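You operate a simulated robot arm through the tools that you are given. There is no shell and no other tool. Be economical: measure what you need, move in short steps, check, and stop when the job is done.

The job below is to be done with a simulated two-armed robot. You get a single attempt, and the scene is never put back.

JOB
Wind the disc up out of the blue bin and oil a patch on it.
Fine: open the bin lid and leave it open; the wooden bench's felt pad, oil from the white tin; put the pad back and the tin lid on again; the disc stays up on the lift plate. Set down upright: felt pad. A coat counts when it lies all over at full strength: go over it till it gets no stronger.

Only the result counts: the job must be done as asked and must still hold three seconds after the hand-in. Knocking over, shifting, dropping, spilling or breaking anything else fails it. A push-on lid holds only when it is set on centred and level and pressed home; a screw cap is set on level and turned clockwise until tight.

ROBOT AND FRAMES
Two 7-joint arms with fingered hands on one trunk that stands fixed in place. Base frame: the origin is at the foot of the trunk, x ahead of it, y to its left, z up. Readings come in mm, rad, newtons and seconds.
The left shoulder is at [21, 269, 1122], the right one opposite. Payload 5 kg a hand.
Tool frame (each hand has its own): the origin (TCP) lies between the finger pads and is the grasp point; the fingertips stand 42 mm ahead of it; z points along the fingers, y is the line along which they close. Largest opening 208 mm; the body of the gripper starts 119 mm behind the TCP. The gripper is a hand of 4 fingers: y runs from the thumb to the fingers, the wrist lies at [0, 0, -317] in the tool frame, and closing takes about 1.5 s.
Orientation is that of the tool frame in the base frame, as a unit quaternion [x, y, z, w]. With the fingers straight down and closing along the base's y, the tool's x points along the base's -x, its y along +y and its z along -z.

CONTROLS
- The arms move only by the tool drive_tool. It takes "left_steps", "right_steps" or both (then of equal length, played together; a hand with none holds still); each is a list of rows, each a list of 7 numbers: the opening, from 0 (shut) to 1 (fully open), then the shift along the tool's x, y, z in units of 50 mm (1.0 is 50 mm), then the turn, a rotation vector about the tool's x, y, z in units of 5 degrees (1.0 is 5 degrees). In form: [[grip, x, y, z, rx, ry, rz], ...]. A call has 1 to 8 rows; each row shifts and turns the commanded pose from where the row before left it, along the tool's axes as they then stand. A call with a number of a shift or a turn outside -1 to 1 is refused whole. Each row takes 0.2 s and may step no farther than 50 mm and 0.15 rad from the row before; otherwise, or with a gripper value out of range, the whole call is refused. A pose out of reach is approached as far as the arm can. The call stops where the force on the tool passes 90 N (or 10 N more than at its start, if that is more) or the arm is blocked; 0.2 s more then pass. The fingers move at their own pace (about 153 mm/s each) and stop on an object; they squeeze with about 31 N. The grip force told is the motor's: it shows also when the fingers shut on nothing. Time passes only in rows, and 0.2 s behind the last, so rows that do not move let the fingers close. It gives the time, the measured TCP pose, the force on the tool (base axes), the opening and the grip force at its end, in the units of the frame above (readings bear some noise), with the torque about the TCP (base axes, N m) and any sound that the robot's microphone picked up, and new pictures: "views" is both (left out), scene, wrist or none (wrist: the cameras of the hands that moved).
- Cameras (640 x 400 px; columns grow to the right, rows downward): "scene" is now at [151.8, 63.2, 1398]; the picture's right is [0.68, -0.73, 0.00], its down [-0.37, -0.35, -0.86] and it looks along [0.63, 0.59, -0.51] (base axes); focal length 214 px, centre (320, 200). "left" rides on the left gripper at [-93, 1, -146] in its tool frame; the picture's right is [-0.01, -1.00, 0.00], its down [0.84, -0.01, -0.54] and it looks along [0.54, -0.01, 0.84] (tool axes); focal length 280 px, centre (320, 200). "right" rides on the right gripper at [94, 1, -146] in its tool frame; the picture's right is [-0.01, 1.00, 0.00], its down [-0.84, -0.01, -0.54] and it looks along [-0.54, -0.01, 0.84] (tool axes); focal length 280 px, centre (320, 200). There is no depth. A picture from a camera that has moved, and an enlarged one, comes with that camera's place and axes in the base frame and with its lens. The place of the scene camera against the robot may be out by one fixed shift of up to 18 mm in any direction.
- lift_body(by): slides the trunk up (or, below 0, down) by that many mm; the arms and the scene camera ride with it, the base frame stays. It gives what a move gives, with no picture.
- preshape(shape, hand): the hand has 4 fingers and takes this shape, open, in about a second: jaw (thumb against the fingers, like two jaws); tri (thumb and two fingers); tip (a fingertip pinch); poke (one finger out to press); point (the index stretched); flat (the hand flat); cup (the hand cupped); fist (a fist). The gripper value then closes the fingers along that shape, each until it touches; the sizes above hold for jaw. It gives what a move gives, with no picture.
- aim_head(pan, tilt): turns the head with the scene camera to pan (to the left, within 1.396 rad either way) and tilt (down, from -0.506 to 1.204), counted from straight ahead of the robot. It gives what a move gives, and a new picture of the scene camera.
- inspect(camera, box): a new picture of the part [left, top, right, bottom] of that camera's present view, enlarged. It takes no simulated time.
- finish_job(): hands the job in; it is judged then, once.

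Work in short steps. Places have to be worked out from the pictures, the camera data and where the tool is seen: move nearer, look again, correct. Check each grasp and each placing, and mend what went wrong. You have 120 turns and 200 pictures in all, those below and enlarged ones among them. Open the grippers and draw the arms clear of the work before you hand the job in, unless the task says otherwise; then end with one line.

The tools are called as a command line: name --argument value ..., lists and objects as JSON in quotes. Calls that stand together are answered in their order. drive_tool: Moves the arms, as the interface text tells. Its arguments: {"type":"object","properties":{"left_steps":{"type":"array","items":{"type":"array","items":{"type":"number"}}},"right_steps":{"type":"array","items":{"type":"array","items":{"type":"number"}}},"views":{"type":"string","enum":["both","scene","wrist","none"]}},"required":[]} The other tools are called the same way: lift_body (by) slides the trunk up or down; preshape (shape, hand) gives the hand a shape; aim_head (pan, tilt) turns the head that bears the scene camera; inspect (camera, box) takes an enlarged picture of a part of a camera's view; finish_job () hands the job in.

At the start:

```text
t: 0.0
left_tool_pos: [289.7, 492.5, 1333.6]
left_tcp_rot: [-0.311, 0.95, 0.0, 0.0]
left_force: [-0.3, 0.1, 0.7]
left_moment: [0.03, 0.03, 0.0]
left_finger_gap: 207.9
left_grip_force: 0.0
left_shape: jaw
right_tool_pos: [449.8, 130.8, 1335.7]
right_tcp_rot: [-0.311, 0.95, -0.001, 0.0]
right_force: [-1.5, -0.1, -0.6]
right_moment: [0.01, -0.02, -0.03]
right_finger_gap: 208.0
right_grip_force: 0.0
right_shape: jaw
trunk travel left (down, up): [-500.0, 121.0]
head pan, tilt: [0.75, 0.532]
```

scene: 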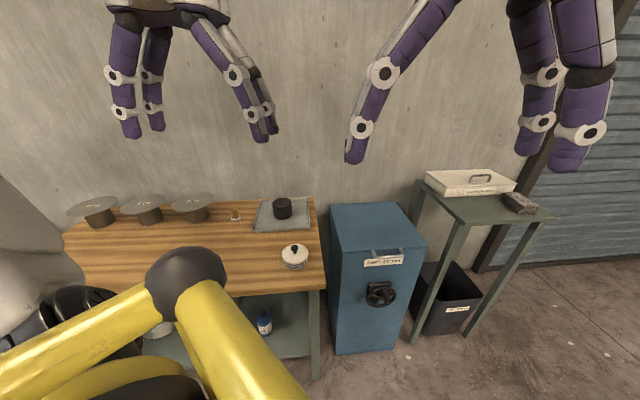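
right: 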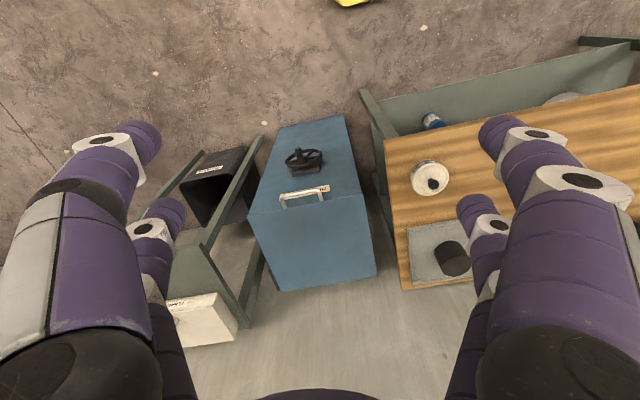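
left: 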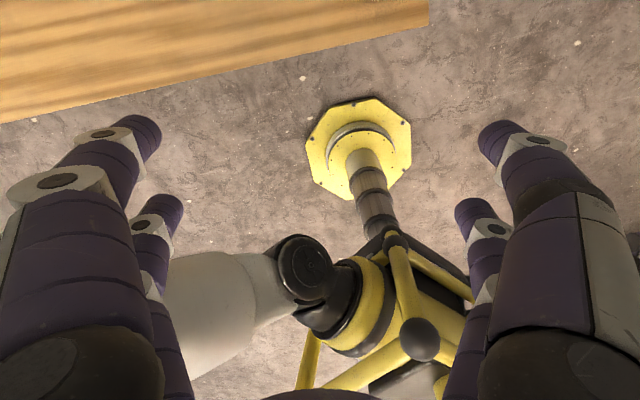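

I'll look closer at the bench and the blue bin in the scene view.

inspect --camera "scene" --box '[220, 170, 340, 290]'

inspect --camera "scene" --box '[310, 190, 450, 360]'

inspect --camera "right" --box '[230, 100, 480, 300]'

```text
3.33 times, centred on (280, 230) of scene
camera zoom: at [151.8, 63.2, 1398.0], right [0.68, -0.73, 0.0], down [-0.37, -0.35, -0.86], along [0.63, 0.59, -0.51], focal length 715 px, centre (453, 100)
```

zoom: 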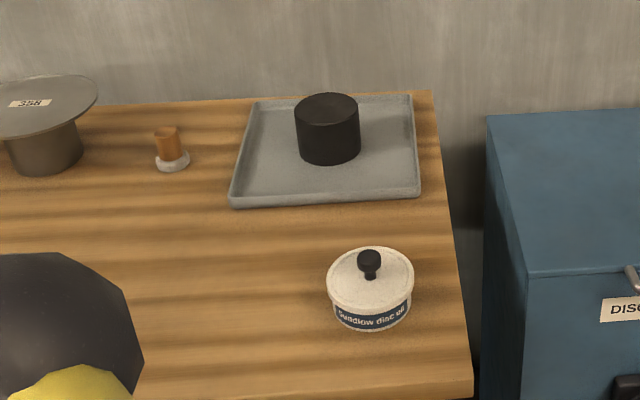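

```text
2.35 times, centred on (380, 275) of scene
camera zoom: at [151.8, 63.2, 1398.0], right [0.68, -0.73, 0.0], down [-0.37, -0.35, -0.86], along [0.63, 0.59, -0.51], focal length 505 px, centre (179, 24)
```

zoom: 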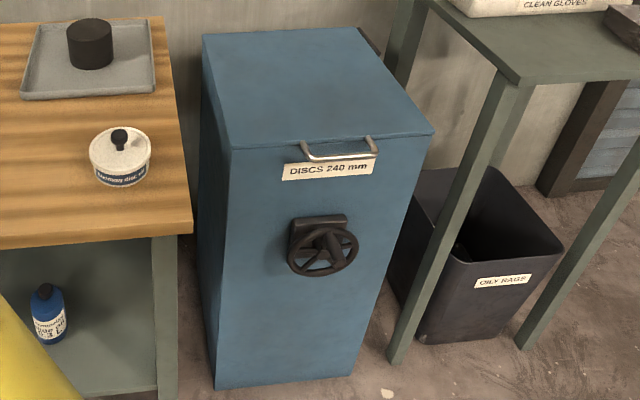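

```text
2.00 times, centred on (355, 200) of right
camera zoom: at [373.2, 75.9, 1482.1], right [-0.58, 0.81, 0.0], down [0.69, 0.49, 0.54], along [0.44, 0.31, -0.84], focal length 561 px, centre (250, 200)
```

zoom: 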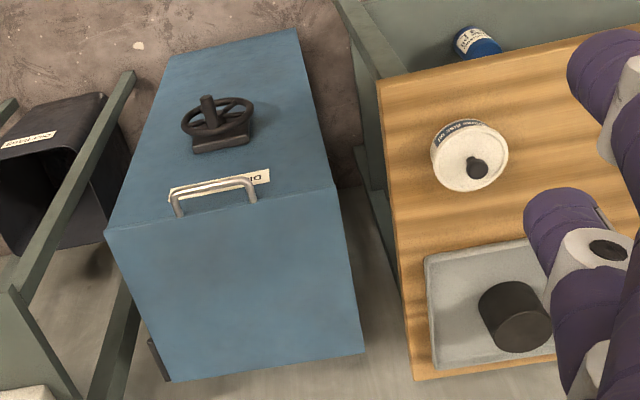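

The tin (black knob) is near (489,493,890) and the bin's top near z=830, with its front-left corner at (628,396). I think the wooden handle with the white foot, near (488,905), is the felt pad. I'm moving the left hand over the bench to look.

drive_tool --left_steps '[[1, -0.78, 0.35, 0.3, 0, 0, 0], [1, -0.78, 0.35, 0.3, 0, 0, 0], [1, -0.78, 0.35, 0.3, 0, 0, 0], [1, -0.78, 0.35, 0.3, 0, 0, 0], [1, -0.78, 0.35, 0.3, 0, 0, 0], [1, -0.78, 0.35, 0.3, 0, 0, 0], [1, -0.78, 0.35, 0.3, 0, 0, 0], [1, -0.78, 0.35, 0.3, 0, 0, 0]]' --views "both"

```text
t: 1.8
left_tool_pos: [458.8, 789.8, 1216.0]
left_tcp_rot: [-0.312, 0.95, 0.0, 0.0]
left_force: [1.1, 0.2, -0.6]
left_moment: [-0.03, 0.02, 0.0]
left_finger_gap: 208.0
left_grip_force: 0.1
left_shape: jaw
right_tool_pos: [449.6, 129.2, 1334.5]
right_tcp_rot: [-0.312, 0.95, 0.0, 0.0]
right_force: [0.8, 1.7, 0.1]
right_moment: [-0.05, 0.02, -0.01]
right_finger_gap: 208.0
right_grip_force: 0.1
right_shape: jaw
trunk travel left (down, up): [-500.0, 121.0]
head pan, tilt: [0.75, 0.532]
camera scene: at [152.1, 63.6, 1397.9], right [0.68, -0.73, 0.0], down [-0.37, -0.35, -0.86], along [0.63, 0.59, -0.51], focal length 214 px, centre (320, 200)
camera left: at [535.0, 846.2, 1364.1], right [0.6, -0.8, 0.0], down [-0.67, -0.51, 0.54], along [-0.43, -0.33, -0.84], focal length 280 px, centre (320, 200)
```

scene: 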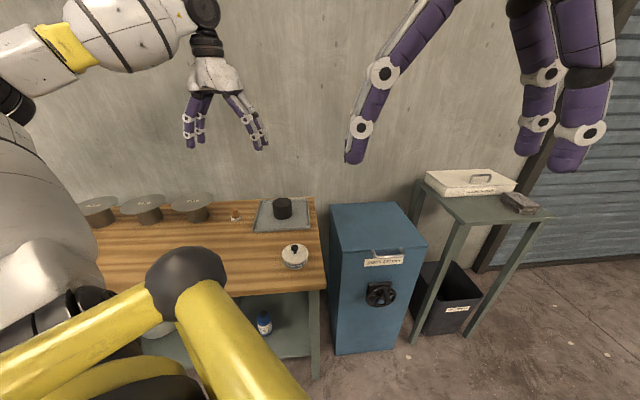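
left: 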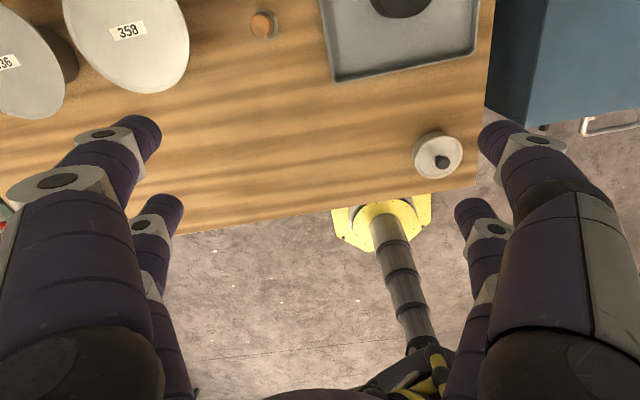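

The left camera shows the bench well, so I'll enlarge the candidates for the pad.

inspect --camera "left" --box '[200, 0, 300, 60]'

inspect --camera "left" --box '[320, 0, 480, 200]'

inspect --camera "scene" --box '[420, 160, 550, 240]'

inspect --camera "scene" --box '[215, 190, 275, 235]'

```text
6.40 times, centred on (250, 30) of left
camera zoom: at [535.0, 846.2, 1364.1], right [0.6, -0.8, 0.0], down [-0.67, -0.51, 0.54], along [-0.43, -0.33, -0.84], focal length 1794 px, centre (768, 1288)
```

zoom: 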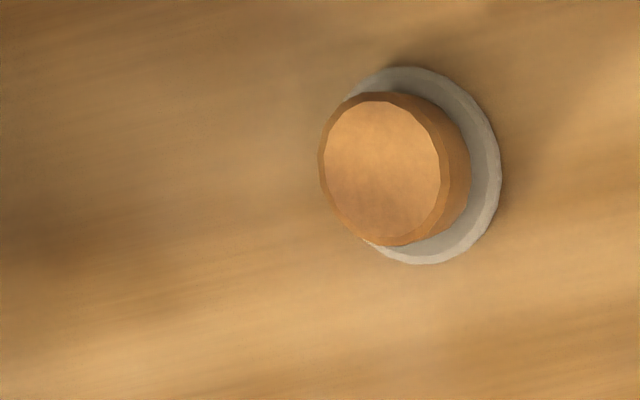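

```text
2.00 times, centred on (400, 100) of left
camera zoom: at [535.0, 846.2, 1364.1], right [0.6, -0.8, 0.0], down [-0.67, -0.51, 0.54], along [-0.43, -0.33, -0.84], focal length 561 px, centre (160, 400)
```

zoom: 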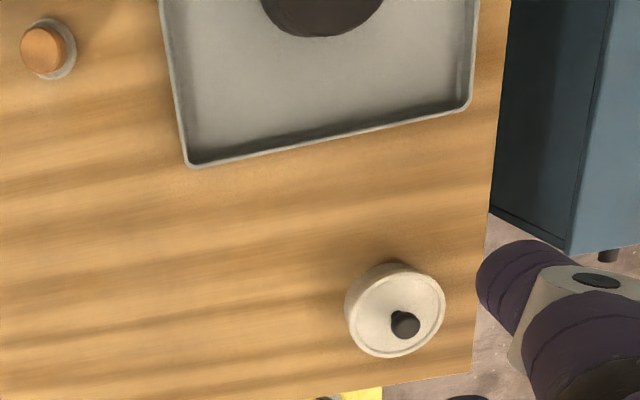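

```text
4.92 times, centred on (485, 200) of scene
camera zoom: at [152.1, 63.6, 1397.9], right [0.68, -0.73, 0.0], down [-0.37, -0.35, -0.86], along [0.63, 0.59, -0.51], focal length 1056 px, centre (-492, 200)
```

zoom: 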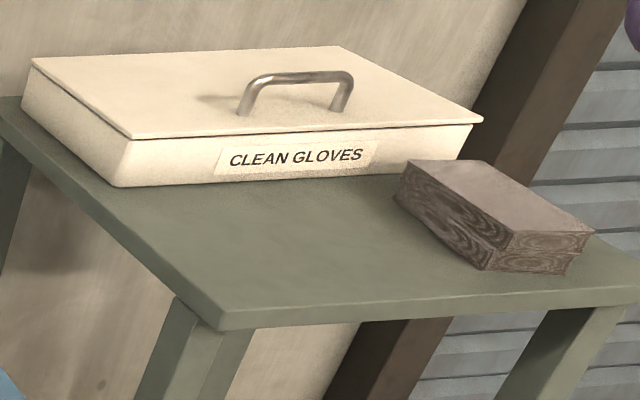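

```text
8.89 times, centred on (245, 212) of scene
camera zoom: at [152.1, 63.6, 1397.9], right [0.68, -0.73, 0.0], down [-0.37, -0.35, -0.86], along [0.63, 0.59, -0.51], focal length 1906 px, centre (987, 89)
```

zoom: 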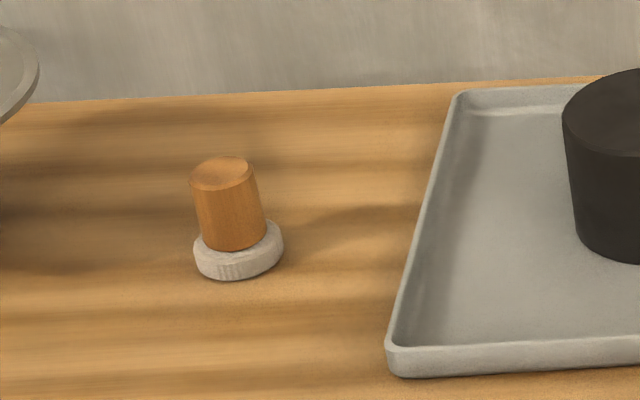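

The felt pad is confirmed: a wooden handle on a felt foot. The lid comes first, so I'll enlarge the bin's front handle and wheel.

inspect --camera "scene" --box '[350, 235, 420, 315]'

inspect --camera "right" --box '[240, 130, 360, 220]'

```text
5.00 times, centred on (385, 275) of scene
camera zoom: at [152.1, 63.6, 1397.9], right [0.68, -0.73, 0.0], down [-0.37, -0.35, -0.86], along [0.63, 0.59, -0.51], focal length 1072 px, centre (-5, -175)
```

zoom: 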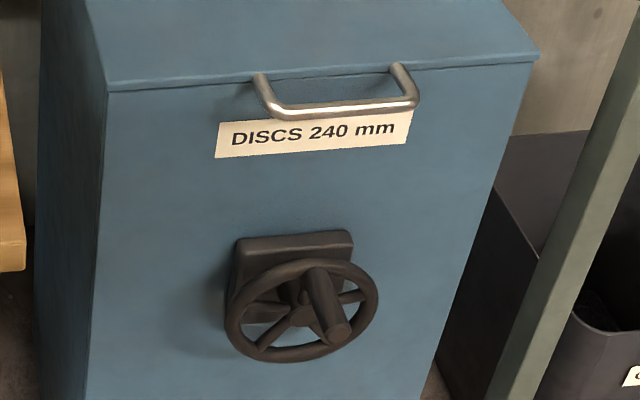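

```text
4.44 times, centred on (300, 175) of right
camera zoom: at [373.6, 76.5, 1481.7], right [-0.58, 0.81, 0.0], down [0.69, 0.49, 0.54], along [0.44, 0.31, -0.84], focal length 1246 px, centre (409, 311)
```

zoom: 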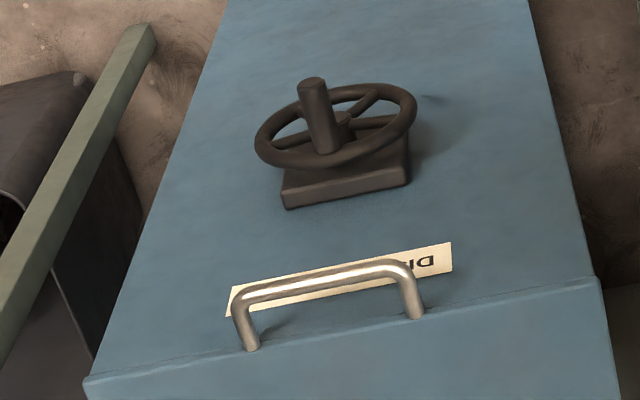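

The lid handle's bar is centred near (736,264,823), and the wheel's crank knob tip is near (691,216,662). I'll swing the right arm aside and bring the left hand round, pitching it toward horizontal so its camera sits on top.

drive_tool --left_steps '[[1, 0.382, -0.836, 0.325, 0, -1, 0], [1, 0.409, -0.836, 0.29, 0, -1, 0], [1, 0.432, -0.836, 0.254, 0, -1, 0], [1, 0.453, -0.836, 0.215, 0, -1, 0], [1, 0.47, -0.836, 0.175, 0, -1, 0], [1, 0.484, -0.836, 0.133, 0, -1, 0], [1, 0.493, -0.836, 0.09, 0, -1, 0], [1, 0.5, -0.836, 0.047, 0, -1, 0]]' --right_steps '[[1, 0.56, -0.76, 0, 0, 0, 0], [1, 0.56, -0.76, 0, 0, 0, 0], [1, 0.56, -0.76, 0, 0, 0, 0], [1, 0.56, -0.76, 0, 0, 0, 0], [1, 0.56, -0.76, 0, 0, 0, 0], [1, 0.56, -0.76, 0, 0, 0, 0], [1, 0.56, -0.76, 0, 0, 0, 0], [1, 0.56, -0.76, 0, 0, 0, 0]]' --views "none"

```text
t: 3.6
left_tool_pos: [535.8, 423.3, 1084.0]
left_tcp_rot: [-0.292, 0.893, 0.107, 0.327]
left_force: [0.3, -2.0, 2.0]
left_moment: [0.18, 0.06, 0.16]
left_finger_gap: 208.2
left_grip_force: 0.1
left_shape: jaw
right_tool_pos: [444.9, -254.0, 1337.3]
right_tcp_rot: [-0.31, 0.951, 0.003, 0.0]
right_force: [0.3, -2.6, -1.3]
right_moment: [0.38, 0.05, 0.01]
right_finger_gap: 208.0
right_grip_force: 0.1
right_shape: jaw
trunk travel left (down, up): [-500.0, 121.0]
head pan, tilt: [0.75, 0.532]
```

Pose is as planned. I'll keep descending and pitching with the fingers shut, ending in front of the lid handle.

drive_tool --left_steps '[[0, 0.518, -0.602, 0.362, 0, -1, 0], [0, 0.547, -0.602, 0.315, 0, -1, 0], [0, 0.573, -0.602, 0.266, 0, -1, 0], [0, 0.594, -0.602, 0.216, 0, -1, 0], [0, 0.61, -0.602, 0.163, 0, -1, 0], [0, 0.622, -0.602, 0.109, 0, -1, 0], [0, 0.63, -0.602, 0.055, 0, -1, 0], [0, 0.632, -0.602, 0, 0, -1, 0]]' --views "both"

```text
t: 5.4
left_tool_pos: [681.5, 416.4, 929.7]
left_tcp_rot: [-0.236, 0.734, 0.193, 0.607]
left_force: [0.3, 1.1, -0.5]
left_moment: [0.03, -0.08, -0.04]
left_finger_gap: 0.0
left_grip_force: 31.6
left_shape: jaw
left hand out of reach, approached as far as the arm can: row 4, 5, 6, 7, 8
right_tool_pos: [447.6, -249.0, 1337.3]
right_tcp_rot: [-0.312, 0.95, 0.0, -0.001]
right_force: [1.0, 1.0, -0.6]
right_moment: [-0.15, 0.13, 0.01]
right_finger_gap: 207.8
right_grip_force: 0.1
right_shape: jaw
trunk travel left (down, up): [-500.0, 121.0]
head pan, tilt: [0.75, 0.532]
camera scene: at [152.8, 64.2, 1397.8], right [0.68, -0.73, 0.0], down [-0.37, -0.35, -0.86], along [0.63, 0.59, -0.51], focal length 214 px, centre (320, 200)
camera left: at [579.3, 344.2, 1051.7], right [0.58, -0.81, 0.02], down [-0.55, -0.41, -0.72], along [0.6, 0.41, -0.69], focal length 280 px, centre (320, 200)
```

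scene: 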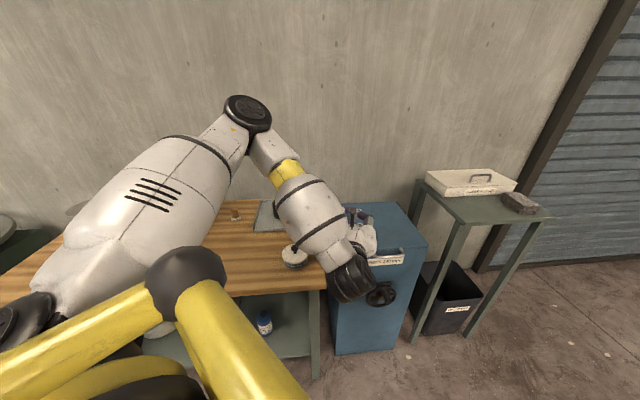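
left: 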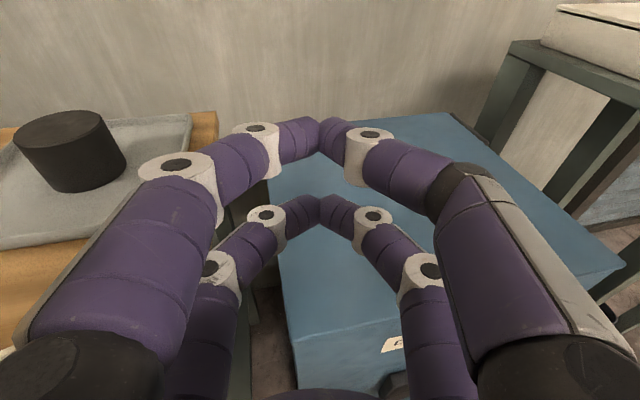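

The left arm can't fold that far across, so the right arm must do the bin. I'll back the left arm out along its path and bring the right hand forward.

drive_tool --left_steps '[[0, -0.632, 0.602, 0, 0, 1, 0], [0, -0.63, 0.602, -0.055, 0, 1, 0], [0, -0.622, 0.602, -0.109, 0, 1, 0], [0, -0.61, 0.602, -0.163, 0, 1, 0], [0, -0.594, 0.602, -0.216, 0, 1, 0], [0, -0.573, 0.602, -0.266, 0, 1, 0], [0, -0.547, 0.602, -0.315, 0, 1, 0], [0, -0.518, 0.602, -0.362, 0, 1, 0]]' --right_steps '[[1, -0.65, 0.25, 0.575, 0, 0, 0], [1, -0.65, 0.25, 0.575, 0, 0, 0], [1, -0.65, 0.25, 0.575, 0, 0, 0], [1, -0.65, 0.25, 0.575, 0, 0, 0], [1, -0.65, 0.25, 0.575, 0, 0, 0], [1, -0.65, 0.25, 0.575, 0, 0, 0], [1, -0.65, 0.25, 0.575, 0, 0, 0], [1, -0.65, 0.25, 0.575, 0, 0, 0]]' --views "none"

```text
t: 7.2
left_tool_pos: [575.6, 633.0, 1181.0]
left_tcp_rot: [-0.293, 0.893, 0.106, 0.325]
left_force: [0.0, 0.4, -1.0]
left_moment: [0.0, -0.03, -0.04]
left_finger_gap: 0.0
left_grip_force: 30.9
left_shape: jaw
right_tool_pos: [597.2, -16.5, 1106.4]
right_tcp_rot: [-0.311, 0.951, -0.001, 0.0]
right_force: [0.1, -0.9, 0.9]
right_moment: [0.04, 0.02, 0.01]
right_finger_gap: 207.9
right_grip_force: 0.1
right_shape: jaw
trunk travel left (down, up): [-500.0, 121.0]
head pan, tilt: [0.75, 0.532]
```

Left is clear and the right hand is at (597,-16,1106). Now I turn the right hand so it points into the bin with its closing line vertical.

drive_tool --right_steps '[[1, 0, 0, 0, -0.942, -0.736, 0.736], [1, 0, 0, 0, -0.942, -0.736, 0.736], [1, 0, 0, 0, -0.942, -0.736, 0.736], [1, 0, 0, 0, -0.942, -0.736, 0.736], [1, 0, 0, 0, -0.942, -0.736, 0.736], [1, 0, 0, 0, -0.942, -0.736, 0.736], [1, 0, 0, 0, -0.942, -0.736, 0.736], [1, 0, 0, 0, -0.942, -0.736, 0.736]]' --views "none"

drive_tool --right_steps '[[1, 0, 0, 0, -0.942, -0.736, 0.736], [1, 0, 0, 0, -0.942, -0.736, 0.736], [1, 0, 0, 0, -0.942, -0.736, 0.736], [1, 0, 0, 0, -0.942, -0.736, 0.736], [1, 0, 0, 0, -0.942, -0.736, 0.736], [1, 0, 0, 0, -0.942, -0.736, 0.736], [1, 0, 0, 0, -0.942, -0.736, 0.736], [1, 0, 0, 0, -0.942, -0.736, 0.736]]' --views "both"

```text
t: 9.0
left_tool_pos: [574.5, 632.1, 1183.3]
left_tcp_rot: [-0.293, 0.893, 0.107, 0.325]
left_force: [0.3, -0.3, 0.0]
left_moment: [0.01, 0.04, 0.02]
left_finger_gap: 0.0
left_grip_force: 31.3
left_shape: jaw
right_tool_pos: [599.1, -14.8, 1106.9]
right_tcp_rot: [-0.039, 0.915, 0.377, 0.136]
right_force: [0.3, -0.1, -0.6]
right_moment: [0.02, 0.05, 0.03]
right_finger_gap: 208.0
right_grip_force: 0.1
right_shape: jaw
trunk travel left (down, up): [-500.0, 121.0]
head pan, tilt: [0.75, 0.532]
```

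```text
t: 10.8
left_tool_pos: [575.7, 632.1, 1182.2]
left_tcp_rot: [-0.293, 0.893, 0.106, 0.325]
left_force: [0.2, -0.5, 0.6]
left_moment: [0.01, -0.03, -0.02]
left_finger_gap: 0.0
left_grip_force: 31.8
left_shape: jaw
right_tool_pos: [598.6, -14.3, 1107.7]
right_tcp_rot: [-0.003, 0.895, 0.419, 0.152]
right_force: [-0.4, -0.3, -0.1]
right_moment: [-0.02, 0.02, 0.04]
right_finger_gap: 208.0
right_grip_force: 0.2
right_shape: jaw
right hand out of reach, approached as far as the arm can: row 2, 3, 4, 5, 6, 7, 8
trunk travel left (down, up): [-500.0, 121.0]
head pan, tilt: [0.75, 0.532]
camera scene: at [151.8, 63.2, 1398.0], right [0.68, -0.73, 0.0], down [-0.37, -0.35, -0.86], along [0.63, 0.59, -0.51], focal length 214 px, centre (320, 200)
camera right: at [470.9, -111.6, 1170.9], right [-0.12, 0.65, 0.75], down [0.66, -0.51, 0.55], along [0.74, 0.56, -0.37], focal length 280 px, centre (320, 200)
```

scene: 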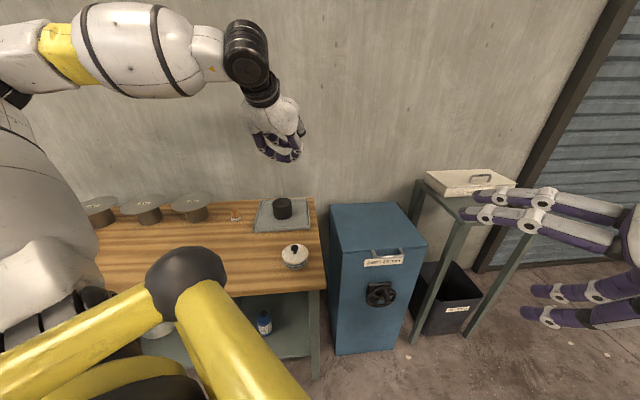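
right: 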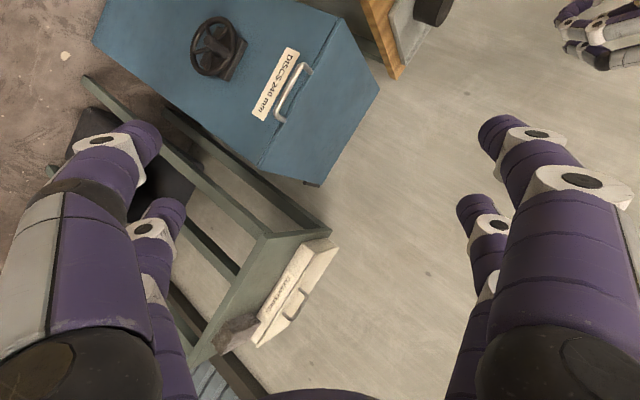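

The wrist was cramped near the body. I'll move forward toward the bin along the tool axis, then finish the turn there.

drive_tool --right_steps '[[1, -0.08, -0.08, 0.8, 0, 0, 0], [1, -0.08, -0.08, 0.8, 0, 0, 0], [1, -0.08, -0.08, 0.8, 0, 0, 0], [1, -0.08, -0.08, 0.8, 0, 0, 0], [1, -0.08, -0.08, 0.8, 0, 0, 0], [1, -0.08, -0.08, 0.8, 0, 0, 0]]' --views "none"

drive_tool --right_steps '[[1, 0, 0, 0, -0.942, -0.736, 0.736], [1, 0, 0, 0, -0.942, -0.736, 0.736], [1, 0, 0, 0, -0.942, -0.736, 0.736], [1, 0, 0, 0, -0.942, -0.736, 0.736], [1, 0, 0, 0, -0.942, -0.736, 0.736], [1, 0, 0, 0, -0.942, -0.736, 0.736], [1, 0, 0, 0, -0.942, -0.736, 0.736]]' --views "both"

```text
t: 12.2
left_tool_pos: [577.0, 633.0, 1180.0]
left_tcp_rot: [-0.293, 0.893, 0.106, 0.325]
left_force: [1.5, 0.4, -1.5]
left_moment: [-0.01, 0.06, 0.03]
left_finger_gap: 0.4
left_grip_force: 31.0
left_shape: jaw
right_tool_pos: [688.4, 150.8, 949.3]
right_tcp_rot: [-0.004, 0.895, 0.42, 0.151]
right_force: [1.6, 0.4, -0.2]
right_moment: [0.02, 0.13, 0.17]
right_finger_gap: 208.1
right_grip_force: 0.1
right_shape: jaw
trunk travel left (down, up): [-500.0, 121.0]
head pan, tilt: [0.75, 0.532]
```

```text
t: 13.8
left_tool_pos: [575.6, 631.6, 1181.6]
left_tcp_rot: [-0.293, 0.893, 0.107, 0.325]
left_force: [-1.0, -0.1, -1.0]
left_moment: [0.07, -0.17, -0.02]
left_finger_gap: 0.2
left_grip_force: 30.9
left_shape: jaw
right_tool_pos: [687.3, 148.6, 943.5]
right_tcp_rot: [0.243, 0.667, 0.663, 0.239]
right_force: [-5.6, 1.0, -16.3]
right_moment: [1.75, -1.42, -0.59]
right_finger_gap: 208.1
right_grip_force: 0.0
right_shape: jaw
trunk travel left (down, up): [-500.0, 121.0]
head pan, tilt: [0.75, 0.532]
camera scene: at [152.1, 62.4, 1397.2], right [0.68, -0.73, 0.0], down [-0.37, -0.35, -0.86], along [0.63, 0.59, -0.51], focal length 214 px, centre (320, 200)
camera right: at [523.1, 96.7, 946.2], right [0.02, -0.01, 1.0], down [0.3, -0.95, -0.01], along [0.95, 0.3, -0.01], focal length 280 px, centre (320, 200)
```

scene: 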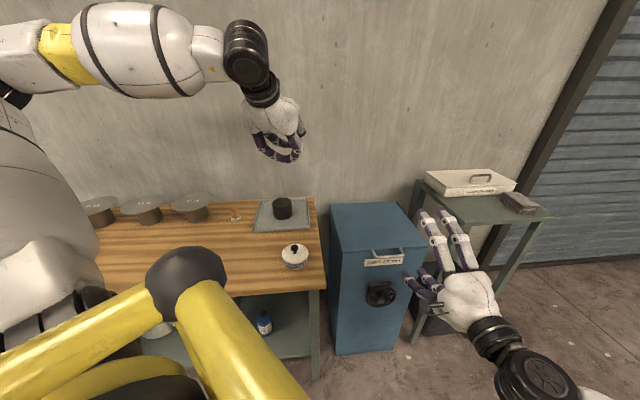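
right: 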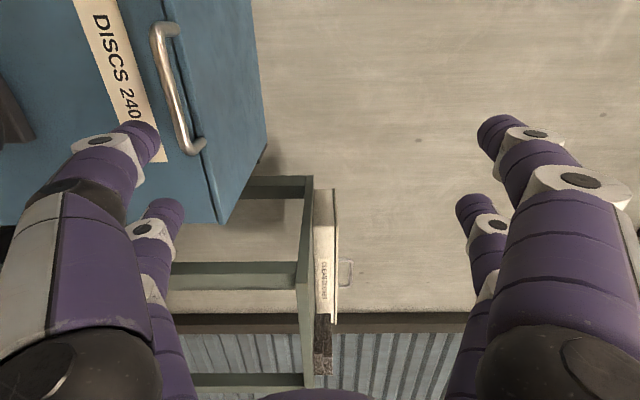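

The hand now points into the bin, and the bar is centred near (740,266,814). I'll partly close and go to a standoff just in front of it.

drive_tool --right_steps '[[0.4, 0.17, -0.645, 0.26, 0, 0, 0], [0.4, 0.17, -0.645, 0.26, 0, 0, 0], [0.4, 0.17, -0.645, 0.26, 0, 0, 0], [0.4, 0.17, -0.645, 0.26, 0, 0, 0], [0.4, 0, 0, 0, 0, 0, 0], [0.4, 0, 0, 0, 0, 0, 0]]' --views "both"

inspect --camera "scene" --box '[340, 230, 480, 320]'

```text
t: 15.2
left_tool_pos: [575.7, 632.5, 1182.3]
left_tcp_rot: [-0.293, 0.893, 0.106, 0.325]
left_force: [-0.1, 0.2, -0.2]
left_moment: [0.01, -0.01, 0.01]
left_finger_gap: 0.1
left_grip_force: 30.7
left_shape: jaw
right_tool_pos: [697.5, 210.8, 821.8]
right_tcp_rot: [0.24, 0.665, 0.665, 0.24]
right_force: [-0.1, 0.4, -0.2]
right_moment: [-0.01, -0.01, 0.02]
right_finger_gap: 83.4
right_grip_force: 0.1
right_shape: jaw
trunk travel left (down, up): [-500.0, 121.0]
head pan, tilt: [0.75, 0.532]
camera scene: at [151.9, 63.1, 1398.1], right [0.68, -0.73, 0.0], down [-0.37, -0.35, -0.86], along [0.63, 0.59, -0.51], focal length 214 px, centre (320, 200)
camera right: at [532.2, 159.7, 823.1], right [0.01, -0.01, 1.0], down [0.3, -0.95, -0.01], along [0.95, 0.3, -0.01], focal length 280 px, centre (320, 200)
```

scene: 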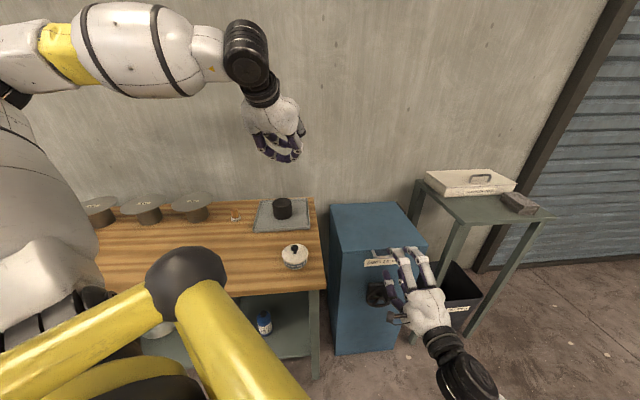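
right: 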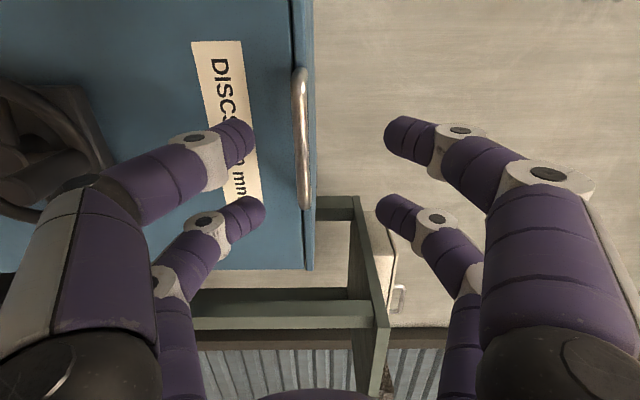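

```text
4.44 times, centred on (410, 275) of scene
camera zoom: at [151.9, 63.1, 1398.1], right [0.68, -0.73, 0.0], down [-0.37, -0.35, -0.86], along [0.63, 0.59, -0.51], focal length 953 px, centre (-80, -133)
```

zoom: 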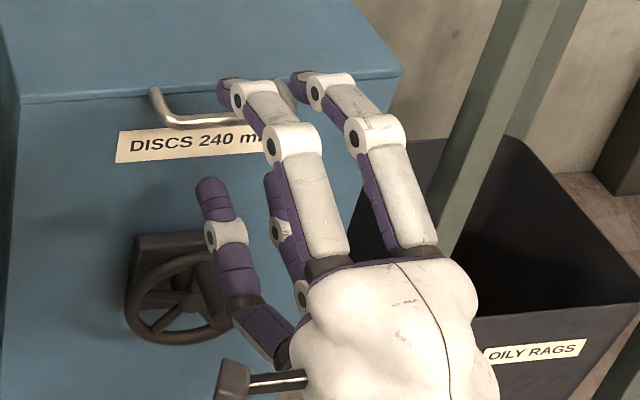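

The bar sits at z≈808, centred on the hand laterally and about 70 mm ahead. I'll lower 14 mm, advance 49 mm and close.

drive_tool --right_steps '[[0.4, 0.06, -0.28, 0, 0, 0, 0], [0.4, 0, 0, 0.5, 0, 0, 0], [0.4, 0, 0, 0.48, 0, 0, 0], [0.1, 0, 0, 0, 0, 0, 0], [0.0, 0, 0, 0, 0, 0, 0], [0.0, 0, 0, 0, 0, 0, 0], [0.0, 0, 0, 0, 0, 0, 0]]' --views "wrist"

inspect --camera "scene" --box '[340, 230, 480, 320]'

```text
t: 16.8
left_tool_pos: [575.0, 632.6, 1181.1]
left_tcp_rot: [-0.293, 0.893, 0.107, 0.325]
left_force: [0.0, -0.7, 0.0]
left_moment: [-0.03, 0.02, -0.01]
left_finger_gap: 0.1
left_grip_force: 31.1
left_shape: jaw
right_tool_pos: [727.9, 250.1, 808.0]
right_tcp_rot: [0.241, 0.665, 0.665, 0.24]
right_force: [19.9, 17.9, -0.8]
right_moment: [-0.03, -0.02, -0.01]
right_finger_gap: 2.4
right_grip_force: 30.7
right_shape: jaw
trunk travel left (down, up): [-500.0, 121.0]
head pan, tilt: [0.75, 0.532]
camera right: at [562.7, 198.9, 808.9], right [0.01, -0.01, 1.0], down [0.3, -0.95, -0.01], along [0.95, 0.3, -0.01], focal length 280 px, centre (320, 200)
```

right: 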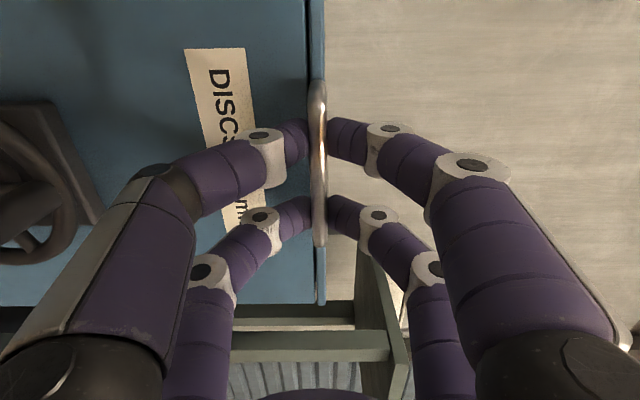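

```text
4.44 times, centred on (410, 275) of scene
camera zoom: at [152.8, 64.2, 1397.9], right [0.68, -0.73, 0.0], down [-0.37, -0.35, -0.86], along [0.63, 0.59, -0.51], focal length 953 px, centre (-80, -133)
```

zoom: 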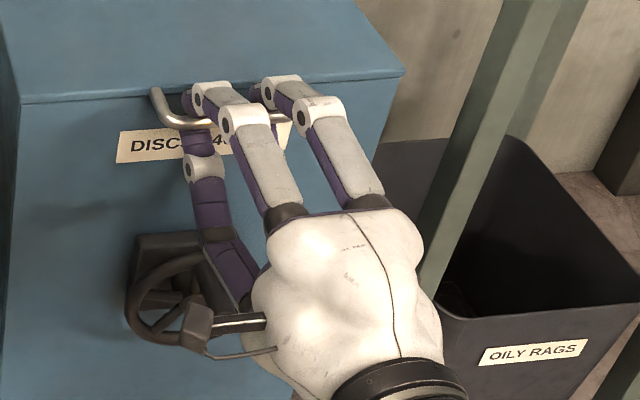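

The bar is hooked between the fingertips. I'll try a small arc lift and read the force.

drive_tool --right_steps '[[0, 0, 0.4, 0, 0, 0, 0], [0, 0, 0.5, 0.02, 0.3, 0, 0], [0, 0, 0.5, 0.04, 0.4, 0, 0], [0, 0, 0.5, 0.05, 0.4, 0, 0]]' --views "scene"

```text
t: 17.8
left_tool_pos: [576.6, 634.2, 1179.4]
left_tcp_rot: [-0.294, 0.893, 0.106, 0.324]
left_force: [-0.4, -0.5, 0.0]
left_moment: [-0.01, -0.02, -0.02]
left_finger_gap: 0.0
left_grip_force: 31.1
left_shape: jaw
right_tool_pos: [733.8, 256.8, 897.0]
right_tcp_rot: [0.253, 0.697, 0.631, 0.227]
right_force: [25.9, 42.2, -13.7]
right_moment: [-0.11, 0.12, 0.17]
right_finger_gap: 1.8
right_grip_force: 30.9
right_shape: jaw
trunk travel left (down, up): [-500.0, 121.0]
head pan, tilt: [0.75, 0.532]
camera scene: at [153.5, 65.9, 1397.6], right [0.68, -0.73, 0.0], down [-0.37, -0.35, -0.86], along [0.63, 0.59, -0.51], focal length 214 px, centre (320, 200)
```

scene: 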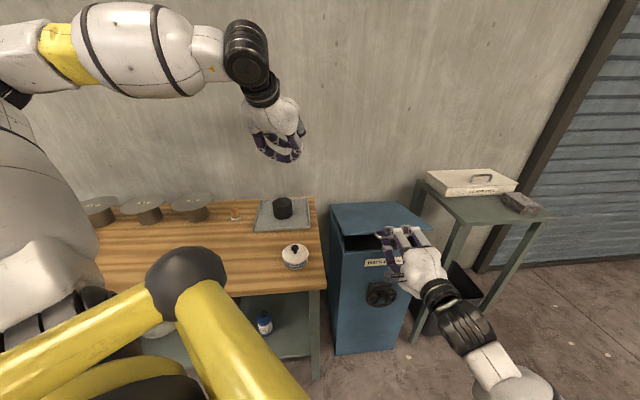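

The lid is rising with about 14 N of weight. I'll continue along the computed 370 mm arc, pitching with it.

drive_tool --right_steps '[[0, 0, 0.91, 0.218, 0.7, 0, 0], [0, 0, 0.892, 0.23, 0.7, 0, 0], [0, 0, 0.88, 0.302, 0.7, 0, 0], [0, 0, 0.856, 0.332, 0.7, 0, 0]]' --views "scene"

```text
t: 18.8
left_tool_pos: [577.8, 633.3, 1180.0]
left_tcp_rot: [-0.293, 0.893, 0.106, 0.325]
left_force: [-0.2, -0.7, -0.7]
left_moment: [0.07, -0.01, 0.01]
left_finger_gap: 0.0
left_grip_force: 31.2
left_shape: jaw
right_tool_pos: [789.2, 320.7, 1061.9]
right_tcp_rot: [0.279, 0.769, 0.541, 0.196]
right_force: [15.3, 22.0, -24.9]
right_moment: [-0.27, 0.42, 0.15]
right_finger_gap: 1.6
right_grip_force: 31.7
right_shape: jaw
trunk travel left (down, up): [-500.0, 121.0]
head pan, tilt: [0.75, 0.532]
camera scene: at [153.9, 64.9, 1397.6], right [0.68, -0.73, 0.0], down [-0.37, -0.35, -0.86], along [0.63, 0.59, -0.51], focal length 214 px, centre (320, 200)
```

scene: 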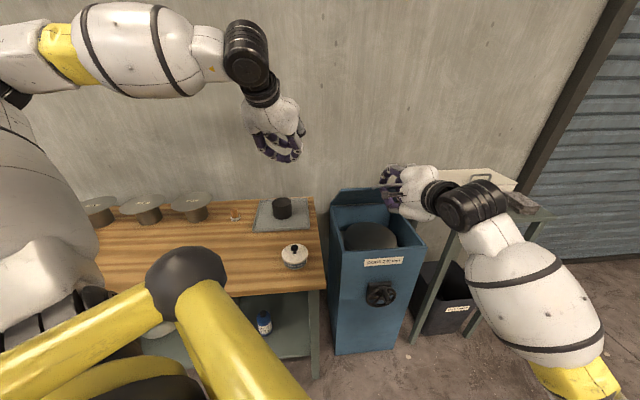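

Lid is at about 42° and the disc shows inside. I'll continue along the arc.

drive_tool --right_steps '[[0, 0, 0.834, 0.382, 0.7, 0, 0], [0, 0, 0.808, 0.43, 0.7, 0, 0], [0, 0, 0.78, 0.476, 0.7, 0, 0], [0, 0, 0.748, 0.52, 0.7, 0, 0]]' --views "scene"

```text
t: 19.6
left_tool_pos: [569.0, 636.3, 1182.1]
left_tcp_rot: [-0.295, 0.892, 0.107, 0.325]
left_force: [4.4, -1.4, -2.2]
left_moment: [0.27, 0.39, 0.37]
left_finger_gap: 0.0
left_grip_force: 30.6
left_shape: jaw
right_tool_pos: [859.5, 383.3, 1109.0]
right_tcp_rot: [0.3, 0.813, 0.476, 0.15]
right_force: [-81.9, 44.4, 31.8]
right_moment: [0.02, -0.5, 1.05]
right_finger_gap: 2.0
right_grip_force: 31.2
right_shape: jaw
trunk travel left (down, up): [-500.0, 121.0]
head pan, tilt: [0.75, 0.532]
stopped in row 4 (right hand): the force on the tool passed its limit at 157 N (the readings are from after the stop); the commanded pose is now the measured one
camera scene: at [148.7, 64.1, 1398.9], right [0.69, -0.73, 0.0], down [-0.37, -0.35, -0.86], along [0.63, 0.59, -0.51], focal length 214 px, centre (320, 200)
```

scene: 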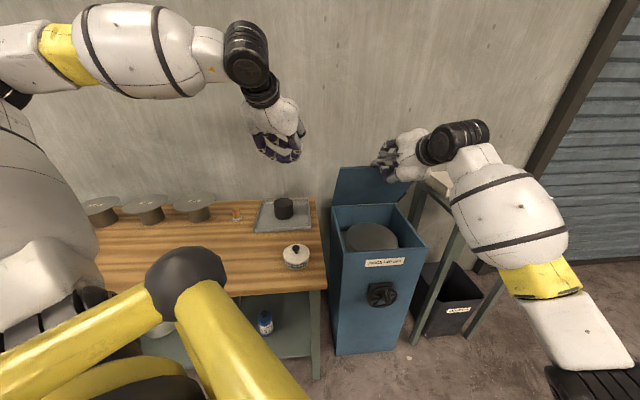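

Force limit tripped, so I'll look at the grip and lid closely.

inspect --camera "scene" --box '[320, 110, 500, 230]'

inspect --camera "right" --box '[0, 0, 640, 400]'

```text
3.33 times, centred on (410, 170) of scene
camera zoom: at [148.7, 64.1, 1398.9], right [0.69, -0.73, 0.0], down [-0.37, -0.35, -0.86], along [0.63, 0.59, -0.51], focal length 715 px, centre (20, 300)
```

zoom: 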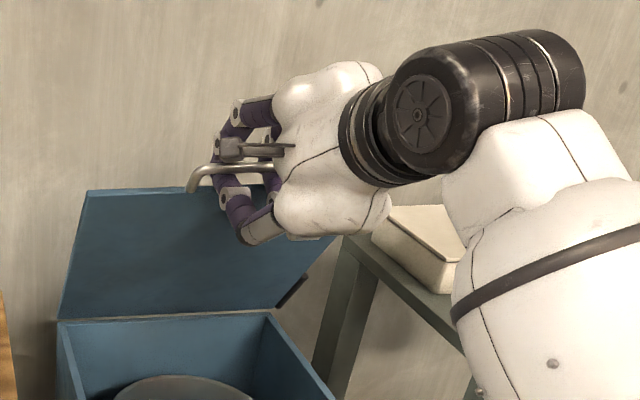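

```text
1.00 times, centred on (320, 200) of right (not enlarged: the box is as wide or as high as the picture)
camera zoom: at [709.6, 343.3, 1186.7], right [0.36, 0.36, 0.86], down [0.36, -0.9, 0.22], along [0.86, 0.23, -0.45], focal length 280 px, centre (320, 200)
```

zoom: 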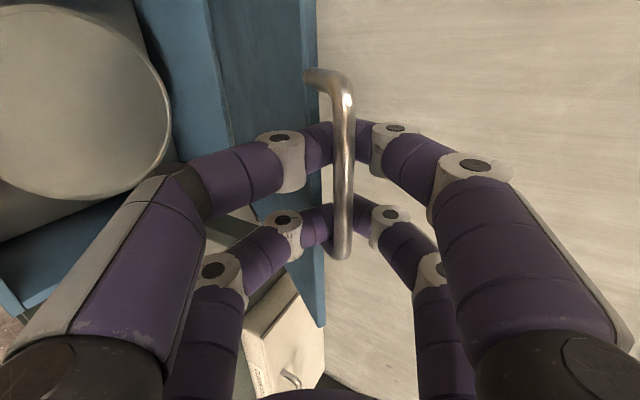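

The lid stands at about 55° and the right arm is near its limit. I'll hold with the right and bring the left closed hand in low beneath the lid to push it over.

drive_tool --left_steps '[[0, 0.307, -0.552, 0.332, 0, -1, 0], [0, 0.335, -0.552, 0.304, 0, -1, 0], [0, 0.36, -0.552, 0.274, 0, -1, 0], [0, 0.383, -0.552, 0.242, 0, -1, 0], [0, 0.402, -0.552, 0.206, 0, -1, 0], [0, 0.418, -0.552, 0.172, 0, -1, 0], [0, 0.432, -0.552, 0.134, 0, -1, 0], [0, 0.442, -0.552, 0.096, 0, -1, 0]]' --right_steps '[[0, 0.1, 0, 0, 0, 0, 0], [0, 0.1, 0, 0, 0, 0, 0], [0, 0, 0, 0, 0, 0, 0], [0, 0, 0, 0, 0, 0, 0], [0, 0, 0, 0, 0, 0, 0], [0, 0, 0, 0, 0, 0, 0], [0, 0, 0, 0, 0, 0, 0], [0, 0, 0, 0, 0, 0, 0]]' --views "both"

```text
t: 21.4
left_tool_pos: [692.0, 453.0, 1003.4]
left_tcp_rot: [-0.243, 0.725, 0.201, 0.612]
left_force: [0.5, 0.0, 0.7]
left_moment: [-0.11, 0.12, 0.02]
left_finger_gap: 0.0
left_grip_force: 31.2
left_shape: jaw
right_tool_pos: [857.7, 380.4, 1104.5]
right_tcp_rot: [0.306, 0.812, 0.472, 0.156]
right_force: [-70.5, 26.8, 41.2]
right_moment: [0.19, -0.5, 0.65]
right_finger_gap: 2.8
right_grip_force: 31.0
right_shape: jaw
trunk travel left (down, up): [-500.0, 121.0]
head pan, tilt: [0.75, 0.532]
camera scene: at [144.8, 65.4, 1398.5], right [0.68, -0.73, 0.0], down [-0.37, -0.35, -0.86], along [0.63, 0.59, -0.51], focal length 214 px, centre (320, 200)
camera right: at [706.6, 344.3, 1182.8], right [0.36, 0.36, 0.86], down [0.35, -0.91, 0.23], along [0.87, 0.22, -0.45], focal length 280 px, centre (320, 200)
camera left: at [589.4, 378.2, 1121.5], right [0.6, -0.8, 0.02], down [-0.53, -0.42, -0.74], along [0.6, 0.43, -0.67], focal length 280 px, centre (320, 200)
```

scene: 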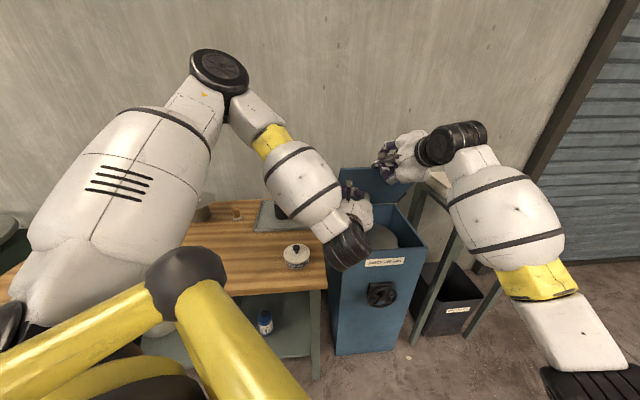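
right: 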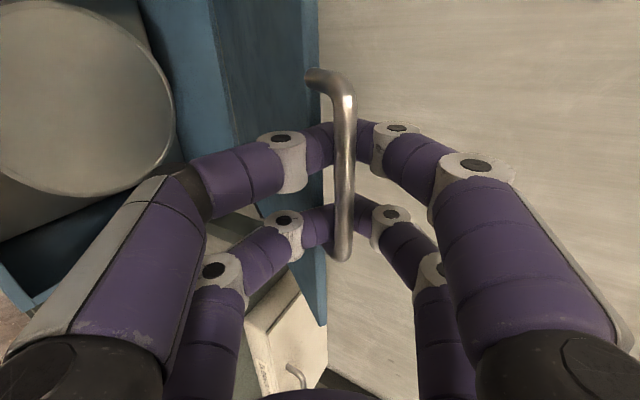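
left: 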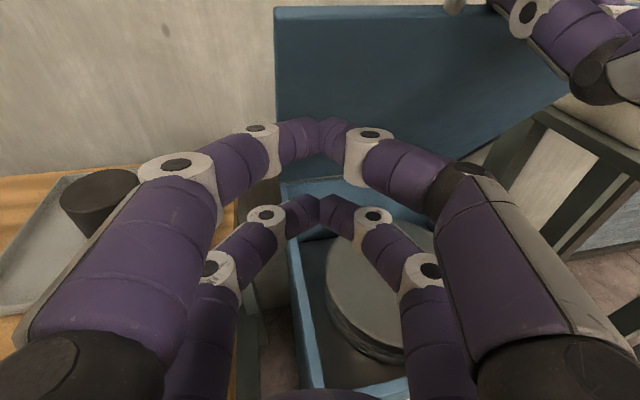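

Left fingers are about 90 mm from the lid's underside. I'll advance to it.

drive_tool --left_steps '[[0, -0.15, -0.4, 0.8, 0, 0, 0], [0, -0.15, -0.4, 0.8, 0, 0, 0], [0, -0.1, 0, 0.35, 0, 0, 0]]' --views "scene"

inspect --camera "left" --box '[0, 0, 640, 400]'

```text
t: 22.2
left_tool_pos: [794.8, 477.5, 1000.7]
left_tcp_rot: [-0.238, 0.731, 0.199, 0.608]
left_force: [-65.9, -46.1, -31.1]
left_moment: [0.41, -0.81, 0.43]
left_finger_gap: 0.1
left_grip_force: 31.5
left_shape: jaw
right_tool_pos: [859.1, 381.3, 1106.5]
right_tcp_rot: [0.305, 0.81, 0.475, 0.157]
right_force: [-13.5, 71.6, 49.7]
right_moment: [1.69, -1.1, 1.96]
right_finger_gap: 0.1
right_grip_force: 31.2
right_shape: jaw
trunk travel left (down, up): [-500.0, 121.0]
head pan, tilt: [0.75, 0.532]
camera scene: at [145.7, 65.0, 1398.5], right [0.69, -0.73, 0.0], down [-0.37, -0.35, -0.86], along [0.63, 0.59, -0.51], focal length 214 px, centre (320, 200)
```

scene: 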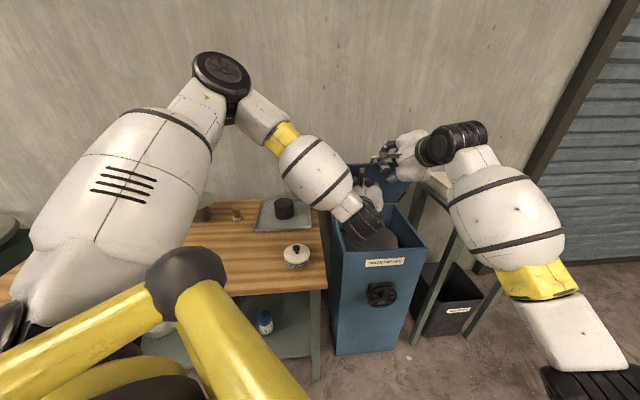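

```text
1.00 times, centred on (320, 200) of left (not enlarged: the box is as wide or as high as the picture)
camera zoom: at [692.6, 403.7, 1121.0], right [0.59, -0.8, 0.01], down [-0.54, -0.41, -0.73], along [0.59, 0.43, -0.68], focal length 280 px, centre (320, 200)
```

zoom: 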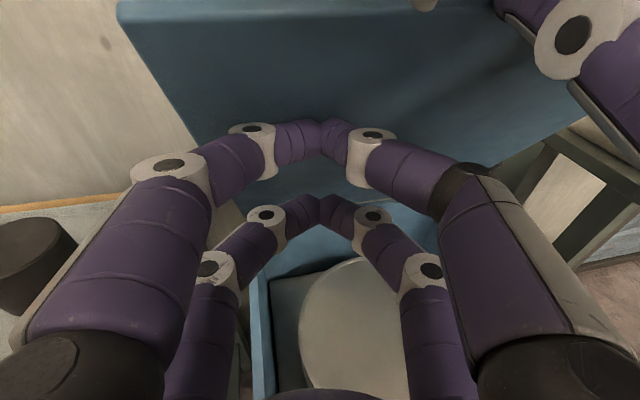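

The left hand now carries the lid. I'll release the right hand and withdraw it back and up.

drive_tool --right_steps '[[0.3, 0, 0, 0, 0, 0, 0], [0.3, 0, 0, -0.1, 0, 0, 0], [0.3, 0, 0, -0.8, 0, 0, 0], [0.3, 0, 0, -0.9, 0, 0, 0], [0.3, 0, 0, -0.9, 0, 0, 0], [0.3, 0.0, 0, -0.9, 0, 0, 0], [0.3, -0.6, 0, -0.6, 0, 0, 0], [0.3, -0.6, 0, -0.6, 0, 0, 0]]' --views "scene"

```text
t: 24.0
left_tool_pos: [803.9, 475.1, 1003.3]
left_tcp_rot: [-0.239, 0.728, 0.2, 0.611]
left_force: [0.5, -0.3, 0.5]
left_moment: [0.01, 0.0, 0.1]
left_finger_gap: 0.1
left_grip_force: 31.2
left_shape: jaw
right_tool_pos: [776.6, 185.8, 1221.6]
right_tcp_rot: [0.307, 0.813, 0.47, 0.154]
right_force: [-0.5, -0.2, -0.7]
right_moment: [0.07, 0.01, -0.01]
right_finger_gap: 62.5
right_grip_force: 0.1
right_shape: jaw
trunk travel left (down, up): [-500.0, 121.0]
head pan, tilt: [0.75, 0.532]
camera scene: at [151.7, 62.7, 1398.1], right [0.68, -0.73, 0.0], down [-0.37, -0.35, -0.86], along [0.63, 0.59, -0.51], focal length 214 px, centre (320, 200)
```

scene: 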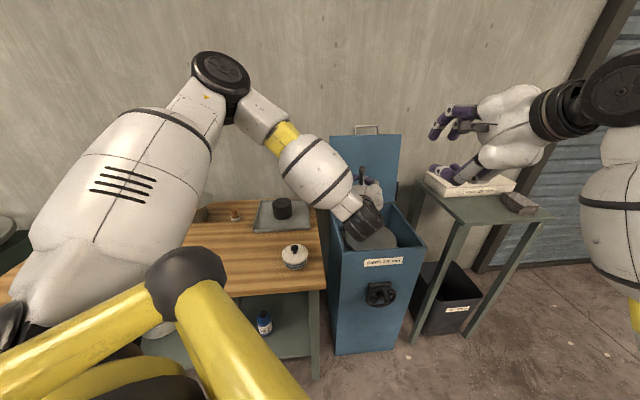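

The lid has swung to about vertical and the left hand bears no load. I'll withdraw the left hand a little and see whether the lid stays.

drive_tool --left_steps '[[0, 0, 0, -0.3, 0, 0, 0], [0, 0, 0, -0.5, 0, 0, 0], [0, 0, 0.3, -0.8, 0, 0, 0], [0, -0.3, 0.5, -0.5, 0, 0, 0], [0, -0.3, 0.5, -0.5, 0, 0, 0], [0, -0.3, 0.8, 0, 0, 0, 0], [0, -0.3, 0.8, 0, 0, 0, 0], [0, -0.3, 0.8, 0, 0, 0, 0]]' --views "scene"

inspect --camera "scene" --box '[320, 110, 460, 290]'

```text
t: 25.8
left_tool_pos: [645.4, 556.5, 1099.6]
left_tcp_rot: [-0.24, 0.729, 0.2, 0.609]
left_force: [-0.2, -0.2, 0.1]
left_moment: [0.0, -0.02, -0.06]
left_finger_gap: 0.0
left_grip_force: 31.0
left_shape: jaw
left hand out of reach, approached as far as the arm can: row 7, 8
right_tool_pos: [775.4, 186.5, 1222.8]
right_tcp_rot: [0.306, 0.813, 0.47, 0.155]
right_force: [-1.7, 0.6, 0.9]
right_moment: [-0.13, -0.02, -0.2]
right_finger_gap: 62.5
right_grip_force: 0.1
right_shape: jaw
trunk travel left (down, up): [-500.0, 121.0]
head pan, tilt: [0.75, 0.532]
camera scene: at [151.2, 63.6, 1398.2], right [0.68, -0.73, 0.0], down [-0.37, -0.35, -0.86], along [0.63, 0.59, -0.51], focal length 214 px, centre (320, 200)
```

scene: 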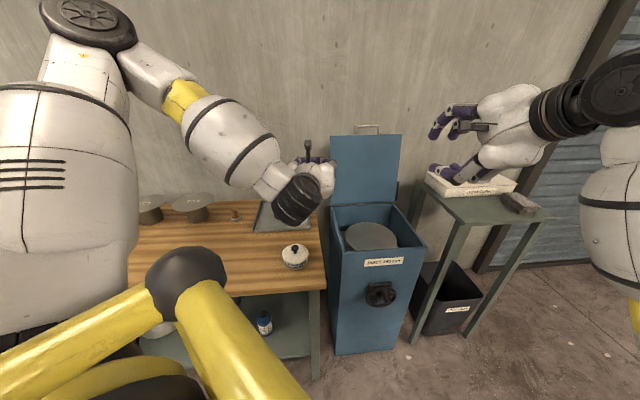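

```text
2.22 times, centred on (390, 200) of scene
camera zoom: at [151.2, 63.6, 1398.2], right [0.68, -0.73, 0.0], down [-0.37, -0.35, -0.86], along [0.63, 0.59, -0.51], focal length 477 px, centre (164, 200)
```

zoom: 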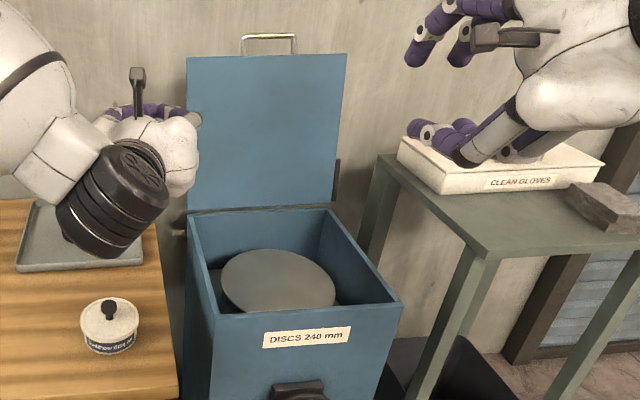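

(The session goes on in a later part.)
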